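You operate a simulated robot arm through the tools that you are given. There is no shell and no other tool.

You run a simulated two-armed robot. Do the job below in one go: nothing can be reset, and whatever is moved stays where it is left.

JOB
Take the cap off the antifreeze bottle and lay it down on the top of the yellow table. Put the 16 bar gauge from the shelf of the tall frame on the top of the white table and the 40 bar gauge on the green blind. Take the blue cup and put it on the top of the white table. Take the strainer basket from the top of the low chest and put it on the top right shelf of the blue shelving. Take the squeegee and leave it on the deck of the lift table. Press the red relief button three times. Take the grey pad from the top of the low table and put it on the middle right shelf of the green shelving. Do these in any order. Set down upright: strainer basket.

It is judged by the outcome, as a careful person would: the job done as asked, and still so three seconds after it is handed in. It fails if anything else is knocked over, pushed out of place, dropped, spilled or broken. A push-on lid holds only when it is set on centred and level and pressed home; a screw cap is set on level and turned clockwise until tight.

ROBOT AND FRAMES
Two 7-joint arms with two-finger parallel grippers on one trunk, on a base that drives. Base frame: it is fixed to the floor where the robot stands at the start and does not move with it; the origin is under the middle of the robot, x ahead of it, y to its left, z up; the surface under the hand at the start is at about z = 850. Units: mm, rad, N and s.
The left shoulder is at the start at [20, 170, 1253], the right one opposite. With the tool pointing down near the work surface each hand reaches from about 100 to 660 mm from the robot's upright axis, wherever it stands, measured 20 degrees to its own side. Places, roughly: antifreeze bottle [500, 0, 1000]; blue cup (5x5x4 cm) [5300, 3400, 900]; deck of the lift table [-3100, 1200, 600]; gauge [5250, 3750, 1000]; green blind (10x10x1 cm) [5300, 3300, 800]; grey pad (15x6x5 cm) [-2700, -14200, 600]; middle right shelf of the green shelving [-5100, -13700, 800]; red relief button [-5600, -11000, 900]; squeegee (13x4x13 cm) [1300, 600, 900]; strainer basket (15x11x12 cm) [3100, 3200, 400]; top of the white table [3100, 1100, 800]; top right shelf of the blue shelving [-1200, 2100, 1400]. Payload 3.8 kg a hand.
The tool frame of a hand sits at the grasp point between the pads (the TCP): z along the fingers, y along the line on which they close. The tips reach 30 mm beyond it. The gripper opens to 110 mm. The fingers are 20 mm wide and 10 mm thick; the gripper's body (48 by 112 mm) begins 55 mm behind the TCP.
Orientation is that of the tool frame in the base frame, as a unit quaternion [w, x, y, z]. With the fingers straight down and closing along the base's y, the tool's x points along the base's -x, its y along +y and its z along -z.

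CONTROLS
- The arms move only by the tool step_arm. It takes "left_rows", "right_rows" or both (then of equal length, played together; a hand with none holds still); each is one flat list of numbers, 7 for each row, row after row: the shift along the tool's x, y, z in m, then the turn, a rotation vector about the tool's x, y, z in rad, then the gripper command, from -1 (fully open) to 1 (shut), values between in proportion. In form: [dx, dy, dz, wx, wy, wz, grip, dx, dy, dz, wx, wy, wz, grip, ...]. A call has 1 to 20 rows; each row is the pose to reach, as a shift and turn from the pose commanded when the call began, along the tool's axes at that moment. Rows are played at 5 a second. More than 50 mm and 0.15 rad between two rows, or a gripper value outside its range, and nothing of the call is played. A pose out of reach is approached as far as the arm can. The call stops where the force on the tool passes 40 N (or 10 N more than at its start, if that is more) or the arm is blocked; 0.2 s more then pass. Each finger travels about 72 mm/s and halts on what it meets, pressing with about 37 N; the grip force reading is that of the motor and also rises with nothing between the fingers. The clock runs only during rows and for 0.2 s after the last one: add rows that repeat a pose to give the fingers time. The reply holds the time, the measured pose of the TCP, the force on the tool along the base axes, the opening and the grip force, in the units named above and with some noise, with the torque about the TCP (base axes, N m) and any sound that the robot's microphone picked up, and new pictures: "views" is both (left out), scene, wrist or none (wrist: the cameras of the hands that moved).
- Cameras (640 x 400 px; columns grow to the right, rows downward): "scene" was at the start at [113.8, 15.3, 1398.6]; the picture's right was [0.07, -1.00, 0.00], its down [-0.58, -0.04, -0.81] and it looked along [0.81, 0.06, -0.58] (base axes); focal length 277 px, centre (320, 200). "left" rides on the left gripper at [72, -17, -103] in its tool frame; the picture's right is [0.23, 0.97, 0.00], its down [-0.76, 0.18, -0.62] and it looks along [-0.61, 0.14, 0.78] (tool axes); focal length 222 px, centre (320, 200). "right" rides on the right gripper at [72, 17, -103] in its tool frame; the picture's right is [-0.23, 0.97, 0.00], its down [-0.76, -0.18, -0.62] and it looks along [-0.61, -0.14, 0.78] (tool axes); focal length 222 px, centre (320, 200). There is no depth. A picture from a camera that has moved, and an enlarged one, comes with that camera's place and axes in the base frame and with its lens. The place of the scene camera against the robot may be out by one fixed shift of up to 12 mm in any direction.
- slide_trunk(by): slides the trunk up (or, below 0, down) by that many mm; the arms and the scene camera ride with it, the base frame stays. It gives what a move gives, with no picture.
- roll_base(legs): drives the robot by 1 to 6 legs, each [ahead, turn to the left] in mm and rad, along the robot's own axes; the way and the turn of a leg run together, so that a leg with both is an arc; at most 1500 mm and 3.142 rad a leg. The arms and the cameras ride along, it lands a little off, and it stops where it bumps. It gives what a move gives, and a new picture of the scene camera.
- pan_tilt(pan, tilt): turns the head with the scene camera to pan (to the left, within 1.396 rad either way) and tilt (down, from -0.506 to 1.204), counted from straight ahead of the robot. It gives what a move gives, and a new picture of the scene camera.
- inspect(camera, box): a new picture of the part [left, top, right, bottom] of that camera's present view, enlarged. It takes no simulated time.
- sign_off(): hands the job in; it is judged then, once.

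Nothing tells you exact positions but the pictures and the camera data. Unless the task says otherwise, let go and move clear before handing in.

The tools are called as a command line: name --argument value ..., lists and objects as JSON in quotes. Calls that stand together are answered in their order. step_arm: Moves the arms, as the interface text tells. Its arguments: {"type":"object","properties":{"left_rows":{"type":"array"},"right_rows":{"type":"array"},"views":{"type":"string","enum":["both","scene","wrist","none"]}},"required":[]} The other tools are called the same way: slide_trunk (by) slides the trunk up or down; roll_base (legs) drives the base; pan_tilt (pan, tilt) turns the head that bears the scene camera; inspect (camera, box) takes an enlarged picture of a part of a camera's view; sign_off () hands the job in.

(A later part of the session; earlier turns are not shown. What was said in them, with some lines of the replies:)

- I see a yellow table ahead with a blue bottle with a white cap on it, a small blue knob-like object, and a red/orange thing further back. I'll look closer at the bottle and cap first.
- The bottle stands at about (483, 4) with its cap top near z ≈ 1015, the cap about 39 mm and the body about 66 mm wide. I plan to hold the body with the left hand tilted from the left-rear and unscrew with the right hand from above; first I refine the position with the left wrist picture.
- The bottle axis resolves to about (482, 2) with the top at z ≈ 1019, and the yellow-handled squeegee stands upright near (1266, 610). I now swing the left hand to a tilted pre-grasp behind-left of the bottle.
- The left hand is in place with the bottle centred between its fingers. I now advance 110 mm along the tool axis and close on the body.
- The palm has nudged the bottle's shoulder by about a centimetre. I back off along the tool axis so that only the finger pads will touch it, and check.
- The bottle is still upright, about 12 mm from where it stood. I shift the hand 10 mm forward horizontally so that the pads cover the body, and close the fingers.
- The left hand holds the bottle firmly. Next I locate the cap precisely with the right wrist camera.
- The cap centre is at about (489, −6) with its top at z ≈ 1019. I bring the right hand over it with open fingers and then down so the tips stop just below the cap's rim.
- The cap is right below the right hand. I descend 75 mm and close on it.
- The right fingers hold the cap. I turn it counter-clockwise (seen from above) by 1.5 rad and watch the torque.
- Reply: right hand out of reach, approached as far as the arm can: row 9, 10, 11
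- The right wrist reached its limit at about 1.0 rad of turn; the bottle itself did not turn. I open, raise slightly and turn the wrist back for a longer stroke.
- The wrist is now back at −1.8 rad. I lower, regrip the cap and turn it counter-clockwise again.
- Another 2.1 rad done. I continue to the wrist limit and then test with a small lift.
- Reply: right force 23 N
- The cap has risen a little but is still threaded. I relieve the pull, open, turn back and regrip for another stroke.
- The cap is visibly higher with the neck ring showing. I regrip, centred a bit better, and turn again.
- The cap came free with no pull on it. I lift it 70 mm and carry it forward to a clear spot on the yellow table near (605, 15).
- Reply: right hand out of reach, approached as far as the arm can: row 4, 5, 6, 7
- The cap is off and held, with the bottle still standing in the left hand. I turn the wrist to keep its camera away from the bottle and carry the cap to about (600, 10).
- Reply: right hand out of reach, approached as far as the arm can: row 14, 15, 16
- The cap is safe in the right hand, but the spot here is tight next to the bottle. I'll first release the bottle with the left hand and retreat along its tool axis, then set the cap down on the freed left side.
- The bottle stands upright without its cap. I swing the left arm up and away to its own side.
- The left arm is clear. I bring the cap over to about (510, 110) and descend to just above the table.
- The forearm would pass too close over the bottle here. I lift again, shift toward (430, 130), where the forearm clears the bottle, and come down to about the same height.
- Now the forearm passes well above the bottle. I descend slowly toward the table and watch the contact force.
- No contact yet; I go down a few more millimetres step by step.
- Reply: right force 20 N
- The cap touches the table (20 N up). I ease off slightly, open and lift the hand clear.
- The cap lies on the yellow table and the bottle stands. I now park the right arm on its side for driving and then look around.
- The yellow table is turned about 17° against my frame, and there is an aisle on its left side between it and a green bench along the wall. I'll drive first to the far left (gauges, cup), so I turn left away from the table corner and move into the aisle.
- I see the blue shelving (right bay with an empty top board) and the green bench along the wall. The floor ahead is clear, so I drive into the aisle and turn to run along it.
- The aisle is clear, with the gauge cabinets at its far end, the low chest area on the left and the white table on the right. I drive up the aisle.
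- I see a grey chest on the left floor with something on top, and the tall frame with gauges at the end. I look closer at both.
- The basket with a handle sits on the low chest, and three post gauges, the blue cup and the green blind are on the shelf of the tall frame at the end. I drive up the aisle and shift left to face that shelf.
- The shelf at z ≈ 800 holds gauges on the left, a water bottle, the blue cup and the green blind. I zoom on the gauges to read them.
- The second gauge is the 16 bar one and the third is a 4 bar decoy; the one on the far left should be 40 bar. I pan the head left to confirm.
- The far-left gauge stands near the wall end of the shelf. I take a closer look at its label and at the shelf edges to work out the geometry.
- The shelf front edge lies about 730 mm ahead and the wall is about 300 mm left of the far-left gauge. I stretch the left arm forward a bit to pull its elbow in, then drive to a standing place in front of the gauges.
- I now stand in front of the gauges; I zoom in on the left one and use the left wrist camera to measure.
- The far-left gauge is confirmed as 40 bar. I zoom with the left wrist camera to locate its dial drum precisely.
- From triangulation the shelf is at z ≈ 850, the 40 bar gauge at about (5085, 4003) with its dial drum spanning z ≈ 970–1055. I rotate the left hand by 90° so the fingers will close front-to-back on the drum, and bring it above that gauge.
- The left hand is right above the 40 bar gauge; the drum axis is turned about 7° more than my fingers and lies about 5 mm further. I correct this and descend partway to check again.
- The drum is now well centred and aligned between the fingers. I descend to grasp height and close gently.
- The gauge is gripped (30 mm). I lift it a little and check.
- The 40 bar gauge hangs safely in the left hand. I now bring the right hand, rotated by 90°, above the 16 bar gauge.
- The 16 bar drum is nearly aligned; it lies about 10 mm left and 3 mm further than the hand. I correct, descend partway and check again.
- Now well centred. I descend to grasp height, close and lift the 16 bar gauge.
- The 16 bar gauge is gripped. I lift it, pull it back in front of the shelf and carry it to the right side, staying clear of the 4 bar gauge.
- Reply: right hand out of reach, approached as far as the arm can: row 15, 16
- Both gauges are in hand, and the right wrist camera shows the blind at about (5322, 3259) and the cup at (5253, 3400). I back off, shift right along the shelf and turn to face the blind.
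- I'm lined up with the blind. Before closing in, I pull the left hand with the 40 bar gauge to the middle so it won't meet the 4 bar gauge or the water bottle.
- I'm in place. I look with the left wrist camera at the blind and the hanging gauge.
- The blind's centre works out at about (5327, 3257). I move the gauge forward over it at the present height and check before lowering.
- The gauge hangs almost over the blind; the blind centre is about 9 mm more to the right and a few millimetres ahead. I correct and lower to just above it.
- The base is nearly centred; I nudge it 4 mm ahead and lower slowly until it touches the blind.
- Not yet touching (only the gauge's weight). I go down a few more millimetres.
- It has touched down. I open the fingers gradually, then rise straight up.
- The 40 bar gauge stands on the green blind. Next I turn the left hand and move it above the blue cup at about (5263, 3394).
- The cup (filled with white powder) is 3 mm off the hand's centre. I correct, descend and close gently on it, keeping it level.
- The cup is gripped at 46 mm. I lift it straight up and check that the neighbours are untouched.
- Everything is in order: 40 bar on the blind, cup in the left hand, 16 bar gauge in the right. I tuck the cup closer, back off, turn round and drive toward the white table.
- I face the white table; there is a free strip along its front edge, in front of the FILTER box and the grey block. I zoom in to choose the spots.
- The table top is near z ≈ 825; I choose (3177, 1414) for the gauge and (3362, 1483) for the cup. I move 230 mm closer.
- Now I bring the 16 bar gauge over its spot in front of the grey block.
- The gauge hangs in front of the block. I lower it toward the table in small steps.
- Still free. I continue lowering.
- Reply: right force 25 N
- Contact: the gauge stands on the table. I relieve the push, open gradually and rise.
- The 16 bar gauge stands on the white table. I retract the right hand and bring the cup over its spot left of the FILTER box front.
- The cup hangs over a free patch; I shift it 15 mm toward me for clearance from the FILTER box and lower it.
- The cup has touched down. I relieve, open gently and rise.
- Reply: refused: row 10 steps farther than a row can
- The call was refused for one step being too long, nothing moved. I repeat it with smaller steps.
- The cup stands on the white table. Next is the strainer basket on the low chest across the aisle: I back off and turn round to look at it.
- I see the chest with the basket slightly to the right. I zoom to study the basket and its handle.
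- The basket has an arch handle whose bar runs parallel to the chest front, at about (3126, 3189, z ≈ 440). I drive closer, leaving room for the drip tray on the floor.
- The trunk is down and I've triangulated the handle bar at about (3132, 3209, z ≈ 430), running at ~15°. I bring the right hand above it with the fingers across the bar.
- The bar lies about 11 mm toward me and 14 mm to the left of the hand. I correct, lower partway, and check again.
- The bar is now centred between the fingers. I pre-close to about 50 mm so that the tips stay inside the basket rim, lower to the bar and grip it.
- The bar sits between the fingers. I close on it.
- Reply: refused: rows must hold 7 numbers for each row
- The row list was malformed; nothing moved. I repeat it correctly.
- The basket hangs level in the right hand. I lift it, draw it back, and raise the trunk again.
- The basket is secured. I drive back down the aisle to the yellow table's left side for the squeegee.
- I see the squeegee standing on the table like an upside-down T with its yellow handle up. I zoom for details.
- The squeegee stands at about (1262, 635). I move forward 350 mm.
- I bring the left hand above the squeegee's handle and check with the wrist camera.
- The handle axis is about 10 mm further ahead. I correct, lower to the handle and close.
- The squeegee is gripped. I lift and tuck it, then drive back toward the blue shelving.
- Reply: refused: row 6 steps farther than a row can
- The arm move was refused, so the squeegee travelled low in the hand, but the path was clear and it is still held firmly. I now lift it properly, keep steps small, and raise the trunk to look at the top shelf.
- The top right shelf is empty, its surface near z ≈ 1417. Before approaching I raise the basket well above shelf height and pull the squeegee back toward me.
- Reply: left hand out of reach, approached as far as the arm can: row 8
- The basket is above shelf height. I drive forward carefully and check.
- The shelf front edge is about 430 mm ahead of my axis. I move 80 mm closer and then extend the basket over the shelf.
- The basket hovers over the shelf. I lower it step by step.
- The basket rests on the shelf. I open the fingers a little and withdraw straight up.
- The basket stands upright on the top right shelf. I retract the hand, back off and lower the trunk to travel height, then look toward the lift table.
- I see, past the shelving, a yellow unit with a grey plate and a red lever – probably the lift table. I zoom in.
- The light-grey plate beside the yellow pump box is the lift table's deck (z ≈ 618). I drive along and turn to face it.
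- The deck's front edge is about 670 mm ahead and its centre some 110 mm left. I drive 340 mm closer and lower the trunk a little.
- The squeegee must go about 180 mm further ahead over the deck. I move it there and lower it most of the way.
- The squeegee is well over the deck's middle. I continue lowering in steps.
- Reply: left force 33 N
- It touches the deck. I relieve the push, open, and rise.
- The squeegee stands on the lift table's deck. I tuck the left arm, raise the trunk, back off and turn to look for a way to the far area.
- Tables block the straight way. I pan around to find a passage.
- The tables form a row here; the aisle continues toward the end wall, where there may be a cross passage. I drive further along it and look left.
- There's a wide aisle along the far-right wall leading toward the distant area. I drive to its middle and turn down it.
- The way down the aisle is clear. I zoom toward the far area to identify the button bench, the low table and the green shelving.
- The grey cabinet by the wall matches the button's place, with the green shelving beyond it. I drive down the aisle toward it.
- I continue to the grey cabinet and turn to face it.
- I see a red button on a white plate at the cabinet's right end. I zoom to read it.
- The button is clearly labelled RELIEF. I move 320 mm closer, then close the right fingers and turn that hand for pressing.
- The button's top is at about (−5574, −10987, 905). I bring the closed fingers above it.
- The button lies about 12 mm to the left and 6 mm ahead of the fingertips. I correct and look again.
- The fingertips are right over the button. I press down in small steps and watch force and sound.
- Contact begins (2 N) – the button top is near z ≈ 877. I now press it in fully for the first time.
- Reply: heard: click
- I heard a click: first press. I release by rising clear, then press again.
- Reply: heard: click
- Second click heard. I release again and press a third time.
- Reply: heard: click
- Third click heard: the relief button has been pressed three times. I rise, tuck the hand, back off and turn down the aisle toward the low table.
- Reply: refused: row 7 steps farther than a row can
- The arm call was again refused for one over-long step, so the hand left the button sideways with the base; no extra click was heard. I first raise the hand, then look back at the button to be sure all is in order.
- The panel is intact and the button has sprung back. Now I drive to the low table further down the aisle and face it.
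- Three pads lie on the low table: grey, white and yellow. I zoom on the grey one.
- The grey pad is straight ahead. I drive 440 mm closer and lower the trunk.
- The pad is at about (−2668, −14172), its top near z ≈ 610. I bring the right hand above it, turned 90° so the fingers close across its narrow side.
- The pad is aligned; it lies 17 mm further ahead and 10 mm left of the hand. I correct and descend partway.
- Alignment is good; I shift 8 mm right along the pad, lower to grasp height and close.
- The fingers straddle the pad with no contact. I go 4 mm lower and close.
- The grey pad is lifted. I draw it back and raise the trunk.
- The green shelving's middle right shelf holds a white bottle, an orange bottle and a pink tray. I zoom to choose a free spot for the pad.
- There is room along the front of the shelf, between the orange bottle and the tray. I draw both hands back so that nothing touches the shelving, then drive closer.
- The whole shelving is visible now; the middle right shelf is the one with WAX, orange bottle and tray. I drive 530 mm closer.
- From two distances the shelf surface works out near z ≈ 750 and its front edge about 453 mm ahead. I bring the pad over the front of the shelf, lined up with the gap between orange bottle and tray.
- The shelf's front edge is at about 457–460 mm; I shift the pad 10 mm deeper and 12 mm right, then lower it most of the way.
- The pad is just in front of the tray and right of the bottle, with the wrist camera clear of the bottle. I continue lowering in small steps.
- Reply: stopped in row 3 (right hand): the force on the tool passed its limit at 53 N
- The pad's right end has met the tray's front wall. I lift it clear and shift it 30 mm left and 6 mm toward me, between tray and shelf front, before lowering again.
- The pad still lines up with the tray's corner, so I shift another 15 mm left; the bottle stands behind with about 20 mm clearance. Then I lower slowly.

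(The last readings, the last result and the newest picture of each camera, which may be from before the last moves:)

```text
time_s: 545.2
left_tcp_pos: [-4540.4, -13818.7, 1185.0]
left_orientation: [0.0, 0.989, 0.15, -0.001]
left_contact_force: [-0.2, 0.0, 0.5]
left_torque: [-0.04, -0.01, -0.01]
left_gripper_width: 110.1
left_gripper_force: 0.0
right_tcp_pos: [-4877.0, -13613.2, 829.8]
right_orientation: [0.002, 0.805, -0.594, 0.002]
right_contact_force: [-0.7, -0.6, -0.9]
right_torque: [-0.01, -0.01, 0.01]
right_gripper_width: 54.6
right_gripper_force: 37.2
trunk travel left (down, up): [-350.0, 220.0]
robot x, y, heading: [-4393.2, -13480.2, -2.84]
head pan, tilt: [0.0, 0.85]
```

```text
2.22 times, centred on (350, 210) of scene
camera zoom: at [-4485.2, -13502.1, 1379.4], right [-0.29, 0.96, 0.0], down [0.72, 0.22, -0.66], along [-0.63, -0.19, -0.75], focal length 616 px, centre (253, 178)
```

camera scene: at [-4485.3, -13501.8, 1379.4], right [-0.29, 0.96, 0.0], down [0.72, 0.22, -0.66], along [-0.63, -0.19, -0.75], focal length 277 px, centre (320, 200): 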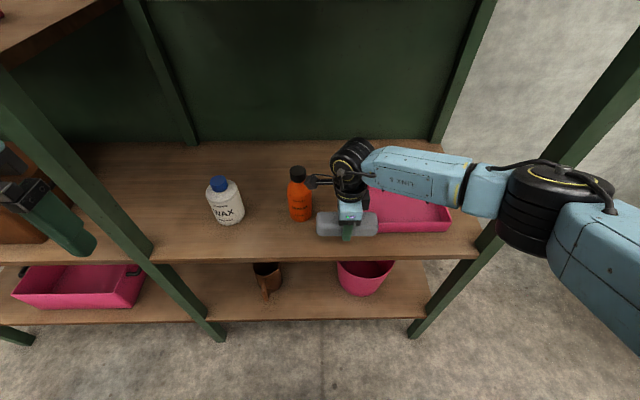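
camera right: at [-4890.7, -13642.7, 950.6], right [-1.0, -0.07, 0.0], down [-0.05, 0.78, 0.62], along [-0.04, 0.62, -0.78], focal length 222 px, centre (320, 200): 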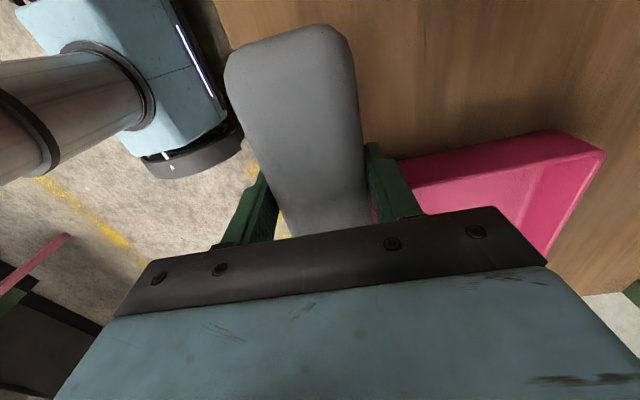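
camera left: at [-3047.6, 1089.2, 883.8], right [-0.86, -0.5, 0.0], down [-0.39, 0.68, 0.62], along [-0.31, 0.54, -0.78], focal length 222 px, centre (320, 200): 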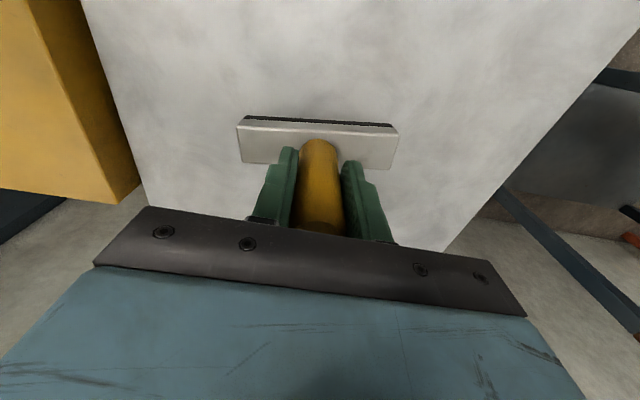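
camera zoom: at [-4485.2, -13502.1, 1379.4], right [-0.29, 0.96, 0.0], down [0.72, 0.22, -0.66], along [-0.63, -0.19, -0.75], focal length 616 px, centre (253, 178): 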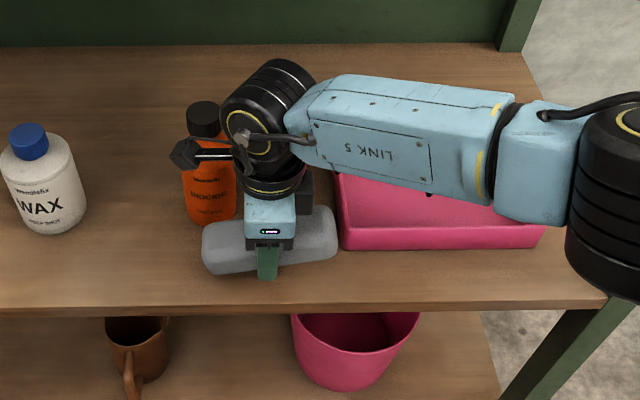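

step_arm --right_rows '[0, 0, 0.003, 0, 0, 0, 1, 0, 0, 0.006, 0, 0, 0, 1, 0, 0, 0.009, 0, 0, 0, 1, 0, 0, 0.009, 0, 0, 0, 1]' --views "none"

inspect --camera "scene" --box '[280, 180, 420, 280]'

```text
time_s: 546.2
left_tcp_pos: [-4540.7, -13818.1, 1185.3]
left_orientation: [0.0, 0.989, 0.149, 0.0]
left_contact_force: [-0.2, 0.4, -0.9]
left_torque: [0.04, 0.02, 0.05]
left_gripper_width: 109.9
left_gripper_force: 0.0
right_tcp_pos: [-4876.4, -13613.3, 819.0]
right_orientation: [0.002, 0.805, -0.594, 0.001]
right_contact_force: [-0.1, 0.4, -0.7]
right_torque: [0.01, -0.01, -0.02]
right_gripper_width: 54.1
right_gripper_force: 37.1
trunk travel left (down, up): [-350.0, 220.0]
robot x, y, heading: [-4394.6, -13484.3, -2.844]
head pan, tilt: [0.0, 0.85]
```

```text
4.00 times, centred on (350, 230) of scene
camera zoom: at [-4485.3, -13502.0, 1379.4], right [-0.29, 0.96, 0.0], down [0.72, 0.22, -0.66], along [-0.63, -0.19, -0.75], focal length 1110 px, centre (200, 80)
```

zoom: 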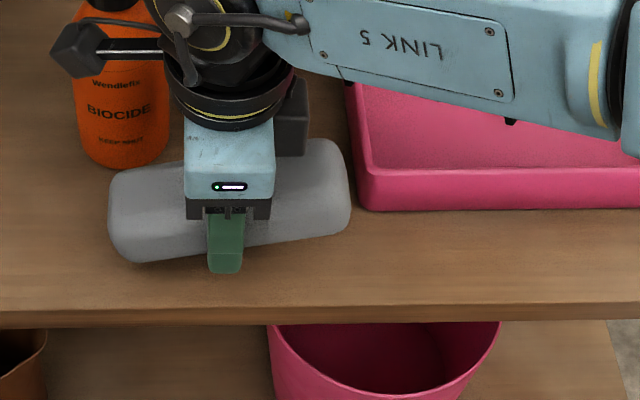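

step_arm --right_rows '[0, 0, 0.003, 0, 0, 0, 1, 0, 0, 0.006, 0, 0, 0, 1, 0, 0, 0.009, 0, 0, 0, 1, 0, 0, 0.009, 0, 0, 0, 1]' --views "none"

inspect --camera "scene" --box '[280, 180, 420, 280]'

```text
time_s: 547.2
left_tcp_pos: [-4539.9, -13817.6, 1184.3]
left_orientation: [0.0, 0.989, 0.15, 0.0]
left_contact_force: [0.3, 0.7, -0.1]
left_torque: [0.0, 0.02, 0.02]
left_gripper_width: 109.7
left_gripper_force: 0.0
right_tcp_pos: [-4877.2, -13613.9, 812.9]
right_orientation: [0.001, 0.805, -0.593, 0.0]
right_contact_force: [-1.1, -0.1, -1.7]
right_torque: [-0.02, 0.02, -0.02]
right_gripper_width: 54.3
right_gripper_force: 36.8
trunk travel left (down, up): [-350.0, 220.0]
robot x, y, heading: [-4393.3, -13480.6, -2.846]
head pan, tilt: [0.0, 0.85]
```

```text
4.00 times, centred on (350, 230) of scene
camera zoom: at [-4485.3, -13502.0, 1379.4], right [-0.29, 0.96, 0.0], down [0.72, 0.22, -0.66], along [-0.63, -0.19, -0.75], focal length 1110 px, centre (200, 80)
```

zoom: 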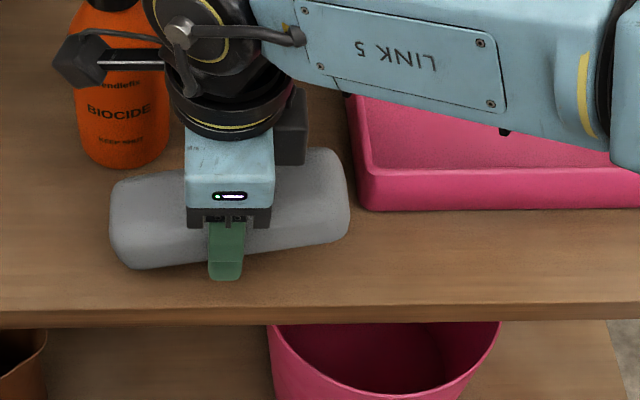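

step_arm --right_rows '[0, 0, 0.003, 0, 0, 0, 1, 0, 0, 0.006, 0, 0, 0, 1, 0, 0, 0.009, 0, 0, 0, 1, 0, 0, 0.009, 0, 0, 0, 1]' --views "none"

inspect --camera "scene" --box '[280, 180, 420, 280]'

```text
time_s: 548.2
left_tcp_pos: [-4539.4, -13817.6, 1185.6]
left_orientation: [0.001, 0.989, 0.15, 0.0]
left_contact_force: [0.3, -0.3, 0.9]
left_torque: [-0.01, 0.0, 0.0]
left_gripper_width: 109.9
left_gripper_force: 0.0
right_tcp_pos: [-4875.9, -13614.1, 805.9]
right_orientation: [0.005, 0.805, -0.593, 0.001]
right_contact_force: [-1.4, 5.5, 23.6]
right_torque: [-1.12, -1.05, 0.17]
right_gripper_width: 54.5
right_gripper_force: 37.0
trunk travel left (down, up): [-350.0, 220.0]
robot x, y, heading: [-4396.2, -13483.1, -2.842]
head pan, tilt: [0.0, 0.85]
```

```text
4.00 times, centred on (350, 230) of scene
camera zoom: at [-4483.6, -13500.7, 1379.8], right [-0.29, 0.96, 0.0], down [0.72, 0.22, -0.66], along [-0.63, -0.19, -0.75], focal length 1110 px, centre (200, 80)
```

zoom: 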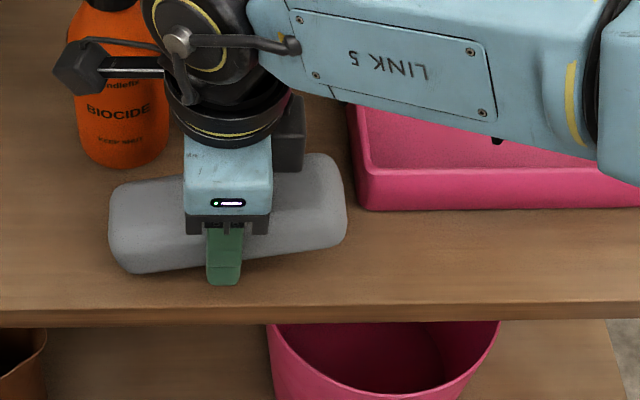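

The pad's left end touches first because it got tilted about 8° in the grip. I relieve, roll the hand by 0.14 rad to level the pad, and then lower it flat.

step_arm --right_rows '[0, 0, -0.008, 0, 0, 0, 1, 0, 0, -0.008, 0, 0.07, 0, 1, 0, 0, -0.008, 0, 0.14, 0, 1, 0, 0, -0.008, 0, 0.14, 0, 1]' --views "none"

inspect --camera "scene" --box '[280, 180, 420, 280]'

```text
time_s: 549.2
left_tcp_pos: [-4540.6, -13818.5, 1183.5]
left_orientation: [0.0, 0.989, 0.149, 0.0]
left_contact_force: [-0.5, -0.8, 0.1]
left_torque: [0.01, -0.01, -0.03]
left_gripper_width: 110.1
left_gripper_force: 0.1
right_tcp_pos: [-4876.9, -13613.3, 810.4]
right_orientation: [0.043, 0.803, -0.592, 0.057]
right_contact_force: [-0.3, -0.1, -1.8]
right_torque: [-0.01, 0.0, -0.01]
right_gripper_width: 54.2
right_gripper_force: 37.4
trunk travel left (down, up): [-350.0, 220.0]
robot x, y, heading: [-4395.9, -13478.3, -2.846]
head pan, tilt: [0.0, 0.85]
```

```text
4.00 times, centred on (350, 230) of scene
camera zoom: at [-4485.2, -13502.1, 1379.4], right [-0.29, 0.96, 0.0], down [0.72, 0.22, -0.66], along [-0.63, -0.19, -0.75], focal length 1110 px, centre (200, 80)
```

zoom: 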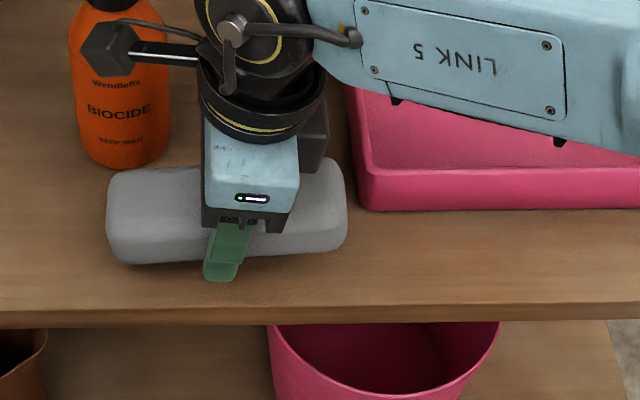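

Better but still slightly tilted; I roll a further 0.06 rad and lower to contact.

step_arm --right_rows '[0, 0, 0, 0, 0.06, 0, 1, 0, 0, 0, 0, 0.06, 0, 1]' --views "none"

inspect --camera "scene" --box '[280, 180, 420, 280]'

```text
time_s: 549.8
left_tcp_pos: [-4538.4, -13819.0, 1185.2]
left_orientation: [0.0, 0.989, 0.15, 0.001]
left_contact_force: [0.2, 0.2, 0.1]
left_torque: [0.0, 0.01, -0.03]
left_gripper_width: 110.0
left_gripper_force: 0.0
right_tcp_pos: [-4876.8, -13614.3, 810.1]
right_orientation: [0.061, 0.801, -0.59, 0.082]
right_contact_force: [-0.4, -0.3, 0.1]
right_torque: [-0.03, 0.0, -0.01]
right_gripper_width: 54.3
right_gripper_force: 37.3
trunk travel left (down, up): [-350.0, 220.0]
robot x, y, heading: [-4394.8, -13480.7, -2.845]
head pan, tilt: [0.0, 0.85]
```

```text
4.00 times, centred on (350, 230) of scene
camera zoom: at [-4485.2, -13502.3, 1379.4], right [-0.29, 0.96, 0.0], down [0.72, 0.22, -0.66], along [-0.63, -0.19, -0.75], focal length 1110 px, centre (200, 80)
```

zoom: 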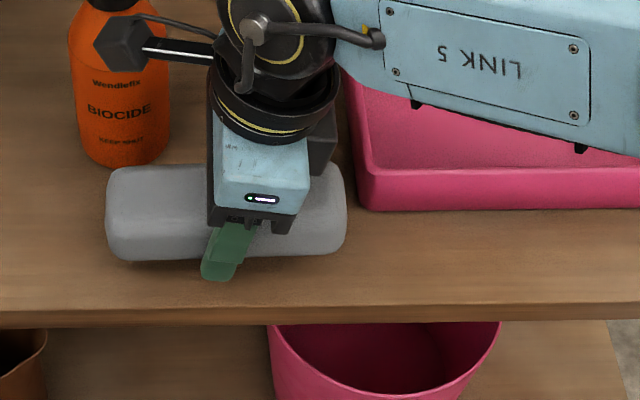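

The pad is level now. I lower it straight down (allowing for the rolled tool axis) until it touches.

step_arm --right_rows '[-0.0006, 0, 0.003, 0, 0, 0, 1, -0.0012, 0, 0.006, 0, 0, 0, 1, -0.0018, 0, 0.009, 0, 0, 0, 1, -0.0018, 0, 0.009, 0, 0, 0, 1]' --views "none"

inspect --camera "scene" --box '[280, 180, 420, 280]'

```text
time_s: 550.8
left_tcp_pos: [-4540.5, -13817.9, 1184.6]
left_orientation: [0.0, 0.989, 0.149, 0.0]
left_contact_force: [-0.3, -0.2, 0.0]
left_torque: [0.01, -0.01, -0.03]
left_gripper_width: 110.0
left_gripper_force: 0.1
right_tcp_pos: [-4877.0, -13613.6, 799.8]
right_orientation: [0.06, 0.801, -0.591, 0.08]
right_contact_force: [0.2, -0.2, 0.0]
right_torque: [0.0, 0.01, -0.01]
right_gripper_width: 54.1
right_gripper_force: 37.1
trunk travel left (down, up): [-350.0, 220.0]
robot x, y, heading: [-4399.2, -13485.0, -2.847]
head pan, tilt: [0.0, 0.85]
```

```text
4.00 times, centred on (350, 230) of scene
camera zoom: at [-4485.3, -13502.0, 1379.4], right [-0.29, 0.96, 0.0], down [0.72, 0.22, -0.66], along [-0.63, -0.19, -0.75], focal length 1110 px, centre (200, 80)
```

zoom: 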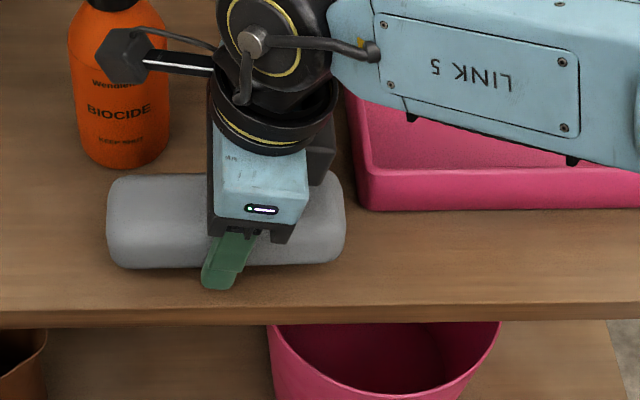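

step_arm --right_rows '[-0.0006, 0, 0.003, 0, 0, 0, 1, -0.0012, 0, 0.006, 0, 0, 0, 1, -0.0018, 0, 0.009, 0, 0, 0, 1, -0.0018, 0, 0.009, 0, 0, 0, 1]' --views "none"

inspect --camera "scene" --box '[280, 180, 420, 280]'

```text
time_s: 551.8
left_tcp_pos: [-4538.6, -13817.1, 1184.2]
left_orientation: [0.0, 0.989, 0.15, 0.0]
left_contact_force: [0.2, 0.0, -0.4]
left_torque: [0.03, 0.03, 0.01]
left_gripper_width: 110.2
left_gripper_force: 0.1
right_tcp_pos: [-4877.0, -13613.7, 792.6]
right_orientation: [0.061, 0.8, -0.591, 0.081]
right_contact_force: [0.3, 0.0, -0.5]
right_torque: [-0.03, 0.01, 0.02]
right_gripper_width: 54.3
right_gripper_force: 37.2
trunk travel left (down, up): [-350.0, 220.0]
robot x, y, heading: [-4395.7, -13481.3, -2.841]
head pan, tilt: [0.0, 0.85]
```

```text
4.00 times, centred on (350, 230) of scene
camera zoom: at [-4485.3, -13502.0, 1379.4], right [-0.29, 0.96, 0.0], down [0.72, 0.22, -0.66], along [-0.63, -0.19, -0.75], focal length 1110 px, centre (200, 80)
```

zoom: 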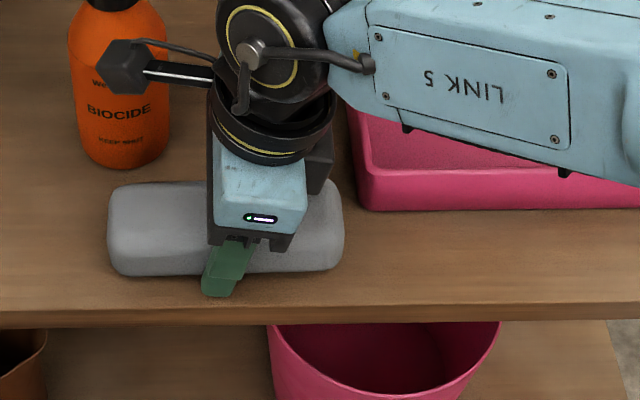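

step_arm --right_rows '[-0.0006, 0, 0.003, 0, 0, 0, 1, -0.0012, 0, 0.006, 0, 0, 0, 1, -0.0018, 0, 0.009, 0, 0, 0, 1, -0.0018, 0, 0.009, 0, 0, 0, 1]' --views "none"

inspect --camera "scene" --box '[280, 180, 420, 280]'

```text
time_s: 552.5
left_tcp_pos: [-4539.2, -13815.9, 1184.3]
left_orientation: [-0.001, 0.989, 0.15, 0.0]
left_contact_force: [-0.2, -0.1, 0.9]
left_torque: [0.01, -0.02, -0.02]
left_gripper_width: 109.8
left_gripper_force: 0.1
right_tcp_pos: [-4878.5, -13613.5, 790.9]
right_orientation: [0.062, 0.801, -0.59, 0.082]
right_contact_force: [9.3, 11.7, 19.8]
right_torque: [0.51, -0.93, 0.25]
right_gripper_width: 54.4
right_gripper_force: 36.7
trunk travel left (down, up): [-350.0, 220.0]
robot x, y, heading: [-4396.4, -13480.7, -2.847]
head pan, tilt: [0.0, 0.85]
stopped in row 3 (right hand): the force on the tool passed its limit at 45 N (the readings are from after the stop); the commanded pose is now the measured one
```

```text
4.00 times, centred on (350, 230) of scene
camera zoom: at [-4483.4, -13500.3, 1379.6], right [-0.29, 0.96, 0.0], down [0.72, 0.22, -0.66], along [-0.63, -0.19, -0.75], focal length 1110 px, centre (200, 80)
```

zoom: 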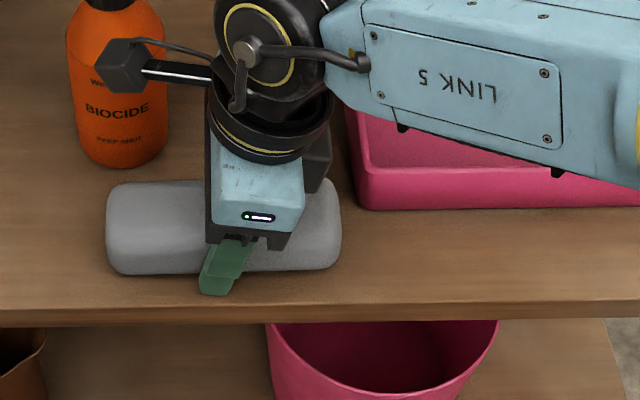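

Contact: the pad lies on the shelf. I relieve the push, open the fingers a little and withdraw straight up.

step_arm --right_rows '[0.0005, 0, -0.0025, 0, 0, 0, 1, 0.0005, 0, -0.0025, 0, 0, 0, -0.1, 0.0005, 0, -0.0025, 0, 0, 0, -0.22, 0.0005, 0, -0.0025, 0, 0, 0, -0.36, 0.006, 0, -0.0294, 0, 0, 0, -0.36, 0.0139, 0, -0.0686, 0, 0, 0, -0.36, 0.0219, 0, -0.1078, 0, 0, 0, -0.36, 0.0298, 0, -0.147, 0, 0, 0, -0.36]' --views "both"

inspect --camera "scene" --box '[240, 120, 460, 300]'

```text
time_s: 554.3
left_tcp_pos: [-4540.2, -13818.3, 1185.6]
left_orientation: [0.001, 0.989, 0.149, 0.0]
left_contact_force: [0.4, -0.2, -0.2]
left_torque: [0.03, -0.02, 0.03]
left_gripper_width: 109.7
left_gripper_force: 0.0
right_tcp_pos: [-4878.7, -13613.5, 939.4]
right_orientation: [0.063, 0.801, -0.59, 0.081]
right_contact_force: [0.5, -0.1, 0.0]
right_torque: [0.01, 0.0, 0.0]
right_gripper_width: 74.9
right_gripper_force: 0.0
trunk travel left (down, up): [-350.0, 220.0]
robot x, y, heading: [-4394.4, -13484.1, -2.841]
head pan, tilt: [0.0, 0.85]
camera scene: at [-4484.9, -13501.7, 1379.4], right [-0.29, 0.96, 0.0], down [0.72, 0.22, -0.66], along [-0.63, -0.19, -0.75], focal length 277 px, centre (320, 200)
camera right: at [-4878.9, -13666.0, 1056.3], right [-1.0, -0.08, -0.04], down [-0.09, 0.89, 0.45], along [0.0, 0.46, -0.89], focal length 222 px, centre (320, 200)
```

scene: 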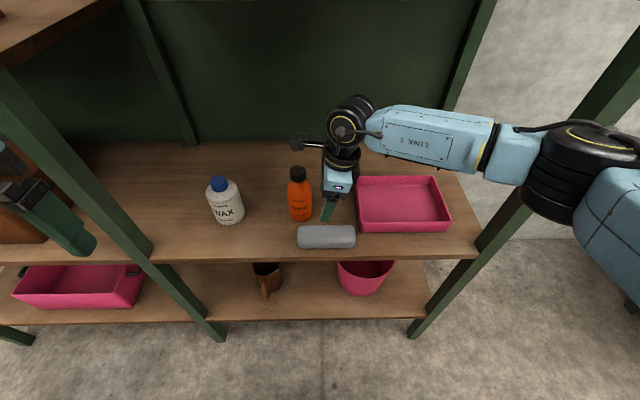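
right: 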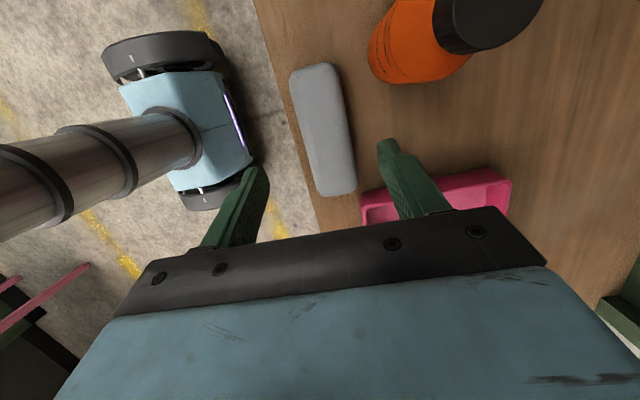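

```text
2.22 times, centred on (350, 210) of scene
camera zoom: at [-4484.9, -13501.7, 1379.4], right [-0.29, 0.96, 0.0], down [0.72, 0.22, -0.66], along [-0.63, -0.19, -0.75], focal length 616 px, centre (253, 178)
```

zoom: 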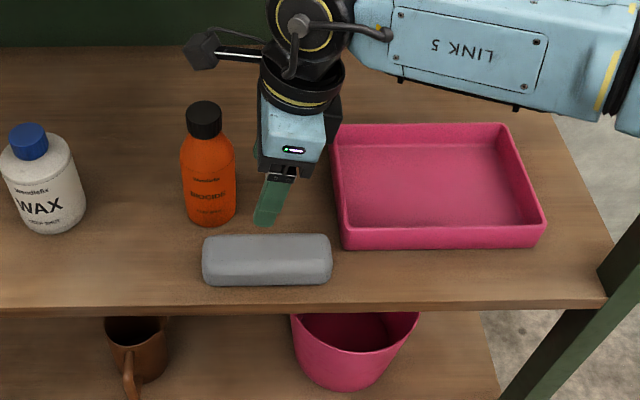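

The grey pad lies flat on the middle right shelf; tray and bottles are where they were. I withdraw the hand and back the base off.

step_arm --right_rows '[0, -0.03, -0.01, 0, -0.05, 0, -0.36, 0, -0.07, -0.02, 0, -0.1, 0, -0.36, 0, -0.11, -0.03, 0, -0.15, 0, -0.5, 0, -0.15, -0.04, 0, -0.2, 0, -0.6, 0, -0.18, -0.05, 0, -0.2, 0, -0.6]' --views "scene"

```text
time_s: 555.5
left_tcp_pos: [-4539.3, -13817.4, 1185.0]
left_orientation: [-0.001, 0.989, 0.149, -0.001]
left_contact_force: [0.0, -0.4, 0.4]
left_torque: [0.02, 0.0, -0.01]
left_gripper_width: 110.1
left_gripper_force: 0.0
right_tcp_pos: [-4707.1, -13550.1, 987.7]
right_orientation: [0.005, 0.805, -0.593, -0.001]
right_contact_force: [0.3, 0.3, -0.6]
right_torque: [0.01, 0.01, 0.0]
right_gripper_width: 88.2
right_gripper_force: 0.1
trunk travel left (down, up): [-350.0, 220.0]
robot x, y, heading: [-4396.5, -13483.8, -2.843]
head pan, tilt: [0.0, 0.85]
camera scene: at [-4484.9, -13501.4, 1379.4], right [-0.29, 0.96, 0.0], down [0.72, 0.22, -0.66], along [-0.63, -0.19, -0.75], focal length 277 px, centre (320, 200)
```

scene: 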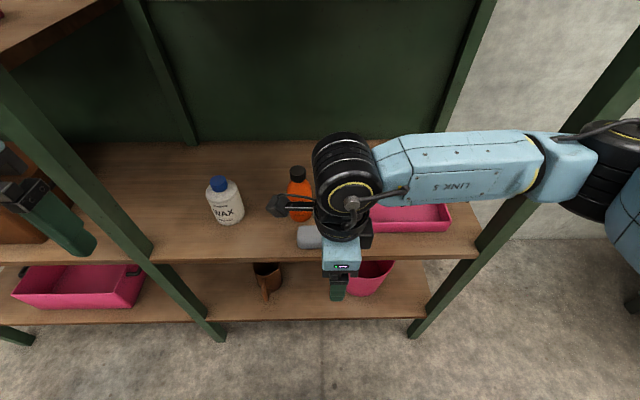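

roll_base --legs '[[-450, 0]]'

pan_tilt --pan 0.0 --tilt 0.5

inspect --camera "scene" --box '[180, 160, 460, 340]'

```text
time_s: 558.2
left_tcp_pos: [-4110.0, -13685.7, 1184.2]
left_orientation: [0.0, 0.989, 0.149, 0.0]
left_contact_force: [0.3, -0.6, 0.5]
left_torque: [0.0, 0.02, 0.01]
left_gripper_width: 110.2
left_gripper_force: 0.0
right_tcp_pos: [-4277.9, -13419.6, 987.4]
right_orientation: [0.004, 0.805, -0.593, 0.0]
right_contact_force: [-0.1, -0.5, -0.4]
right_torque: [0.0, 0.03, 0.01]
right_gripper_width: 88.2
right_gripper_force: 0.0
trunk travel left (down, up): [-350.0, 220.0]
robot x, y, heading: [-3966.3, -13350.3, -2.843]
head pan, tilt: [0.0, 0.85]
camera scene: at [-4055.2, -13369.8, 1379.5], right [-0.29, 0.96, 0.0], down [0.72, 0.22, -0.66], along [-0.63, -0.19, -0.75], focal length 277 px, centre (320, 200)
```

scene: 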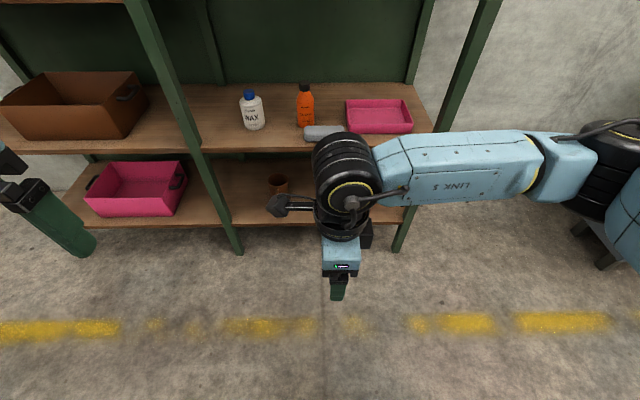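

```text
time_s: 559.1
left_tcp_pos: [-4111.2, -13687.0, 1184.3]
left_orientation: [0.001, 0.989, 0.15, 0.0]
left_contact_force: [-0.2, 1.0, 0.9]
left_torque: [0.01, -0.02, 0.0]
left_gripper_width: 110.2
left_gripper_force: 0.1
right_tcp_pos: [-4278.9, -13419.3, 986.7]
right_orientation: [0.003, 0.805, -0.593, 0.001]
right_contact_force: [0.1, -0.6, -0.5]
right_torque: [0.0, 0.01, 0.0]
right_gripper_width: 88.3
right_gripper_force: 0.1
trunk travel left (down, up): [-350.0, 220.0]
robot x, y, heading: [-3968.4, -13352.2, -2.847]
head pan, tilt: [0.0, 0.499]
camera scene: at [-4068.0, -13373.8, 1409.3], right [-0.29, 0.96, 0.0], down [0.46, 0.14, -0.88], along [-0.84, -0.26, -0.48], focal length 277 px, centre (320, 200)
```

scene: 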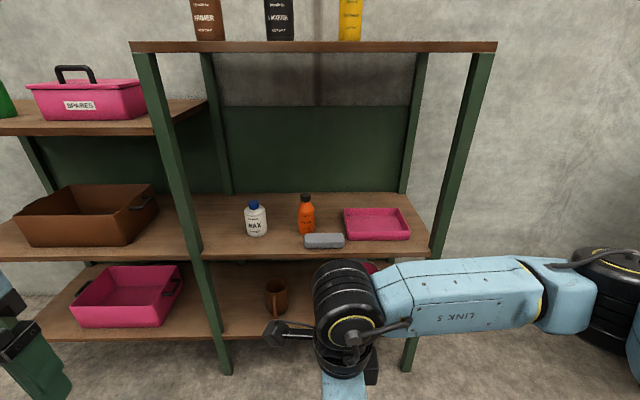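

```text
2.22 times, centred on (320, 250) of scene
camera zoom: at [-4068.0, -13373.8, 1409.3], right [-0.29, 0.96, 0.0], down [0.46, 0.14, -0.88], along [-0.84, -0.26, -0.48], focal length 616 px, centre (320, 89)
```

zoom: 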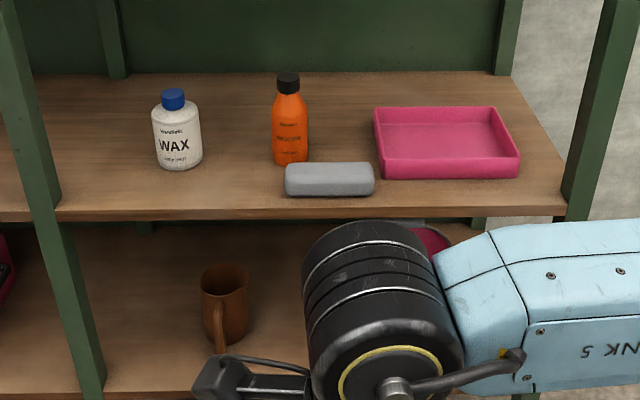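

All the jobs are done: the cap is on the yellow table, the 40 bar gauge is on the blind, and the 16 bar gauge and the cup are on the white table. The basket is upright on the top right shelf, the squeegee is on the lift deck, three clicks were heard from the relief button, and the pad lies on the middle right green shelf. Both hands are empty and clear of everything, so I hand it in.

sign_off

```text
The job is handed in.
```

I finished every part of the job and handed it in. I checked each placement on camera right after doing it, but I did not go back for a final look at the earlier ones.

- **Antifreeze bottle:** the cap is off and lying on the yellow table. The bottle is upright but sits about 12 mm from where it started, because my left hand nudged it during the grip.
- **Gauges:** the 40 bar gauge stands on the green blind and the 16 bar gauge stands on the white table. I left the 4 bar gauge alone.
- **Blue cup:** it stands upright on the white table, still full of its white powder.
- **Strainer basket:** it is upright on the top right shelf of the blue shelving.
- **Squeegee:** it is standing on the deck of the lift table.
- **Relief button:** I pressed it three times and heard a click each time.
- **Grey pad:** it lies flat near the front of the middle right shelf of the green shelving. On the first try its right end bumped the pink tray's front wall, but the tray did not look moved afterwards.

Twice an arm move was refused and the base then drove off before I had lifted the hand:

- **At the yellow table:** the squeegee slid off the table edge while gripped. Nothing was in its path.
- **At the relief button:** my finger slid off the button as the base backed away. No extra click was heard, and the panel looked intact with the button up again.
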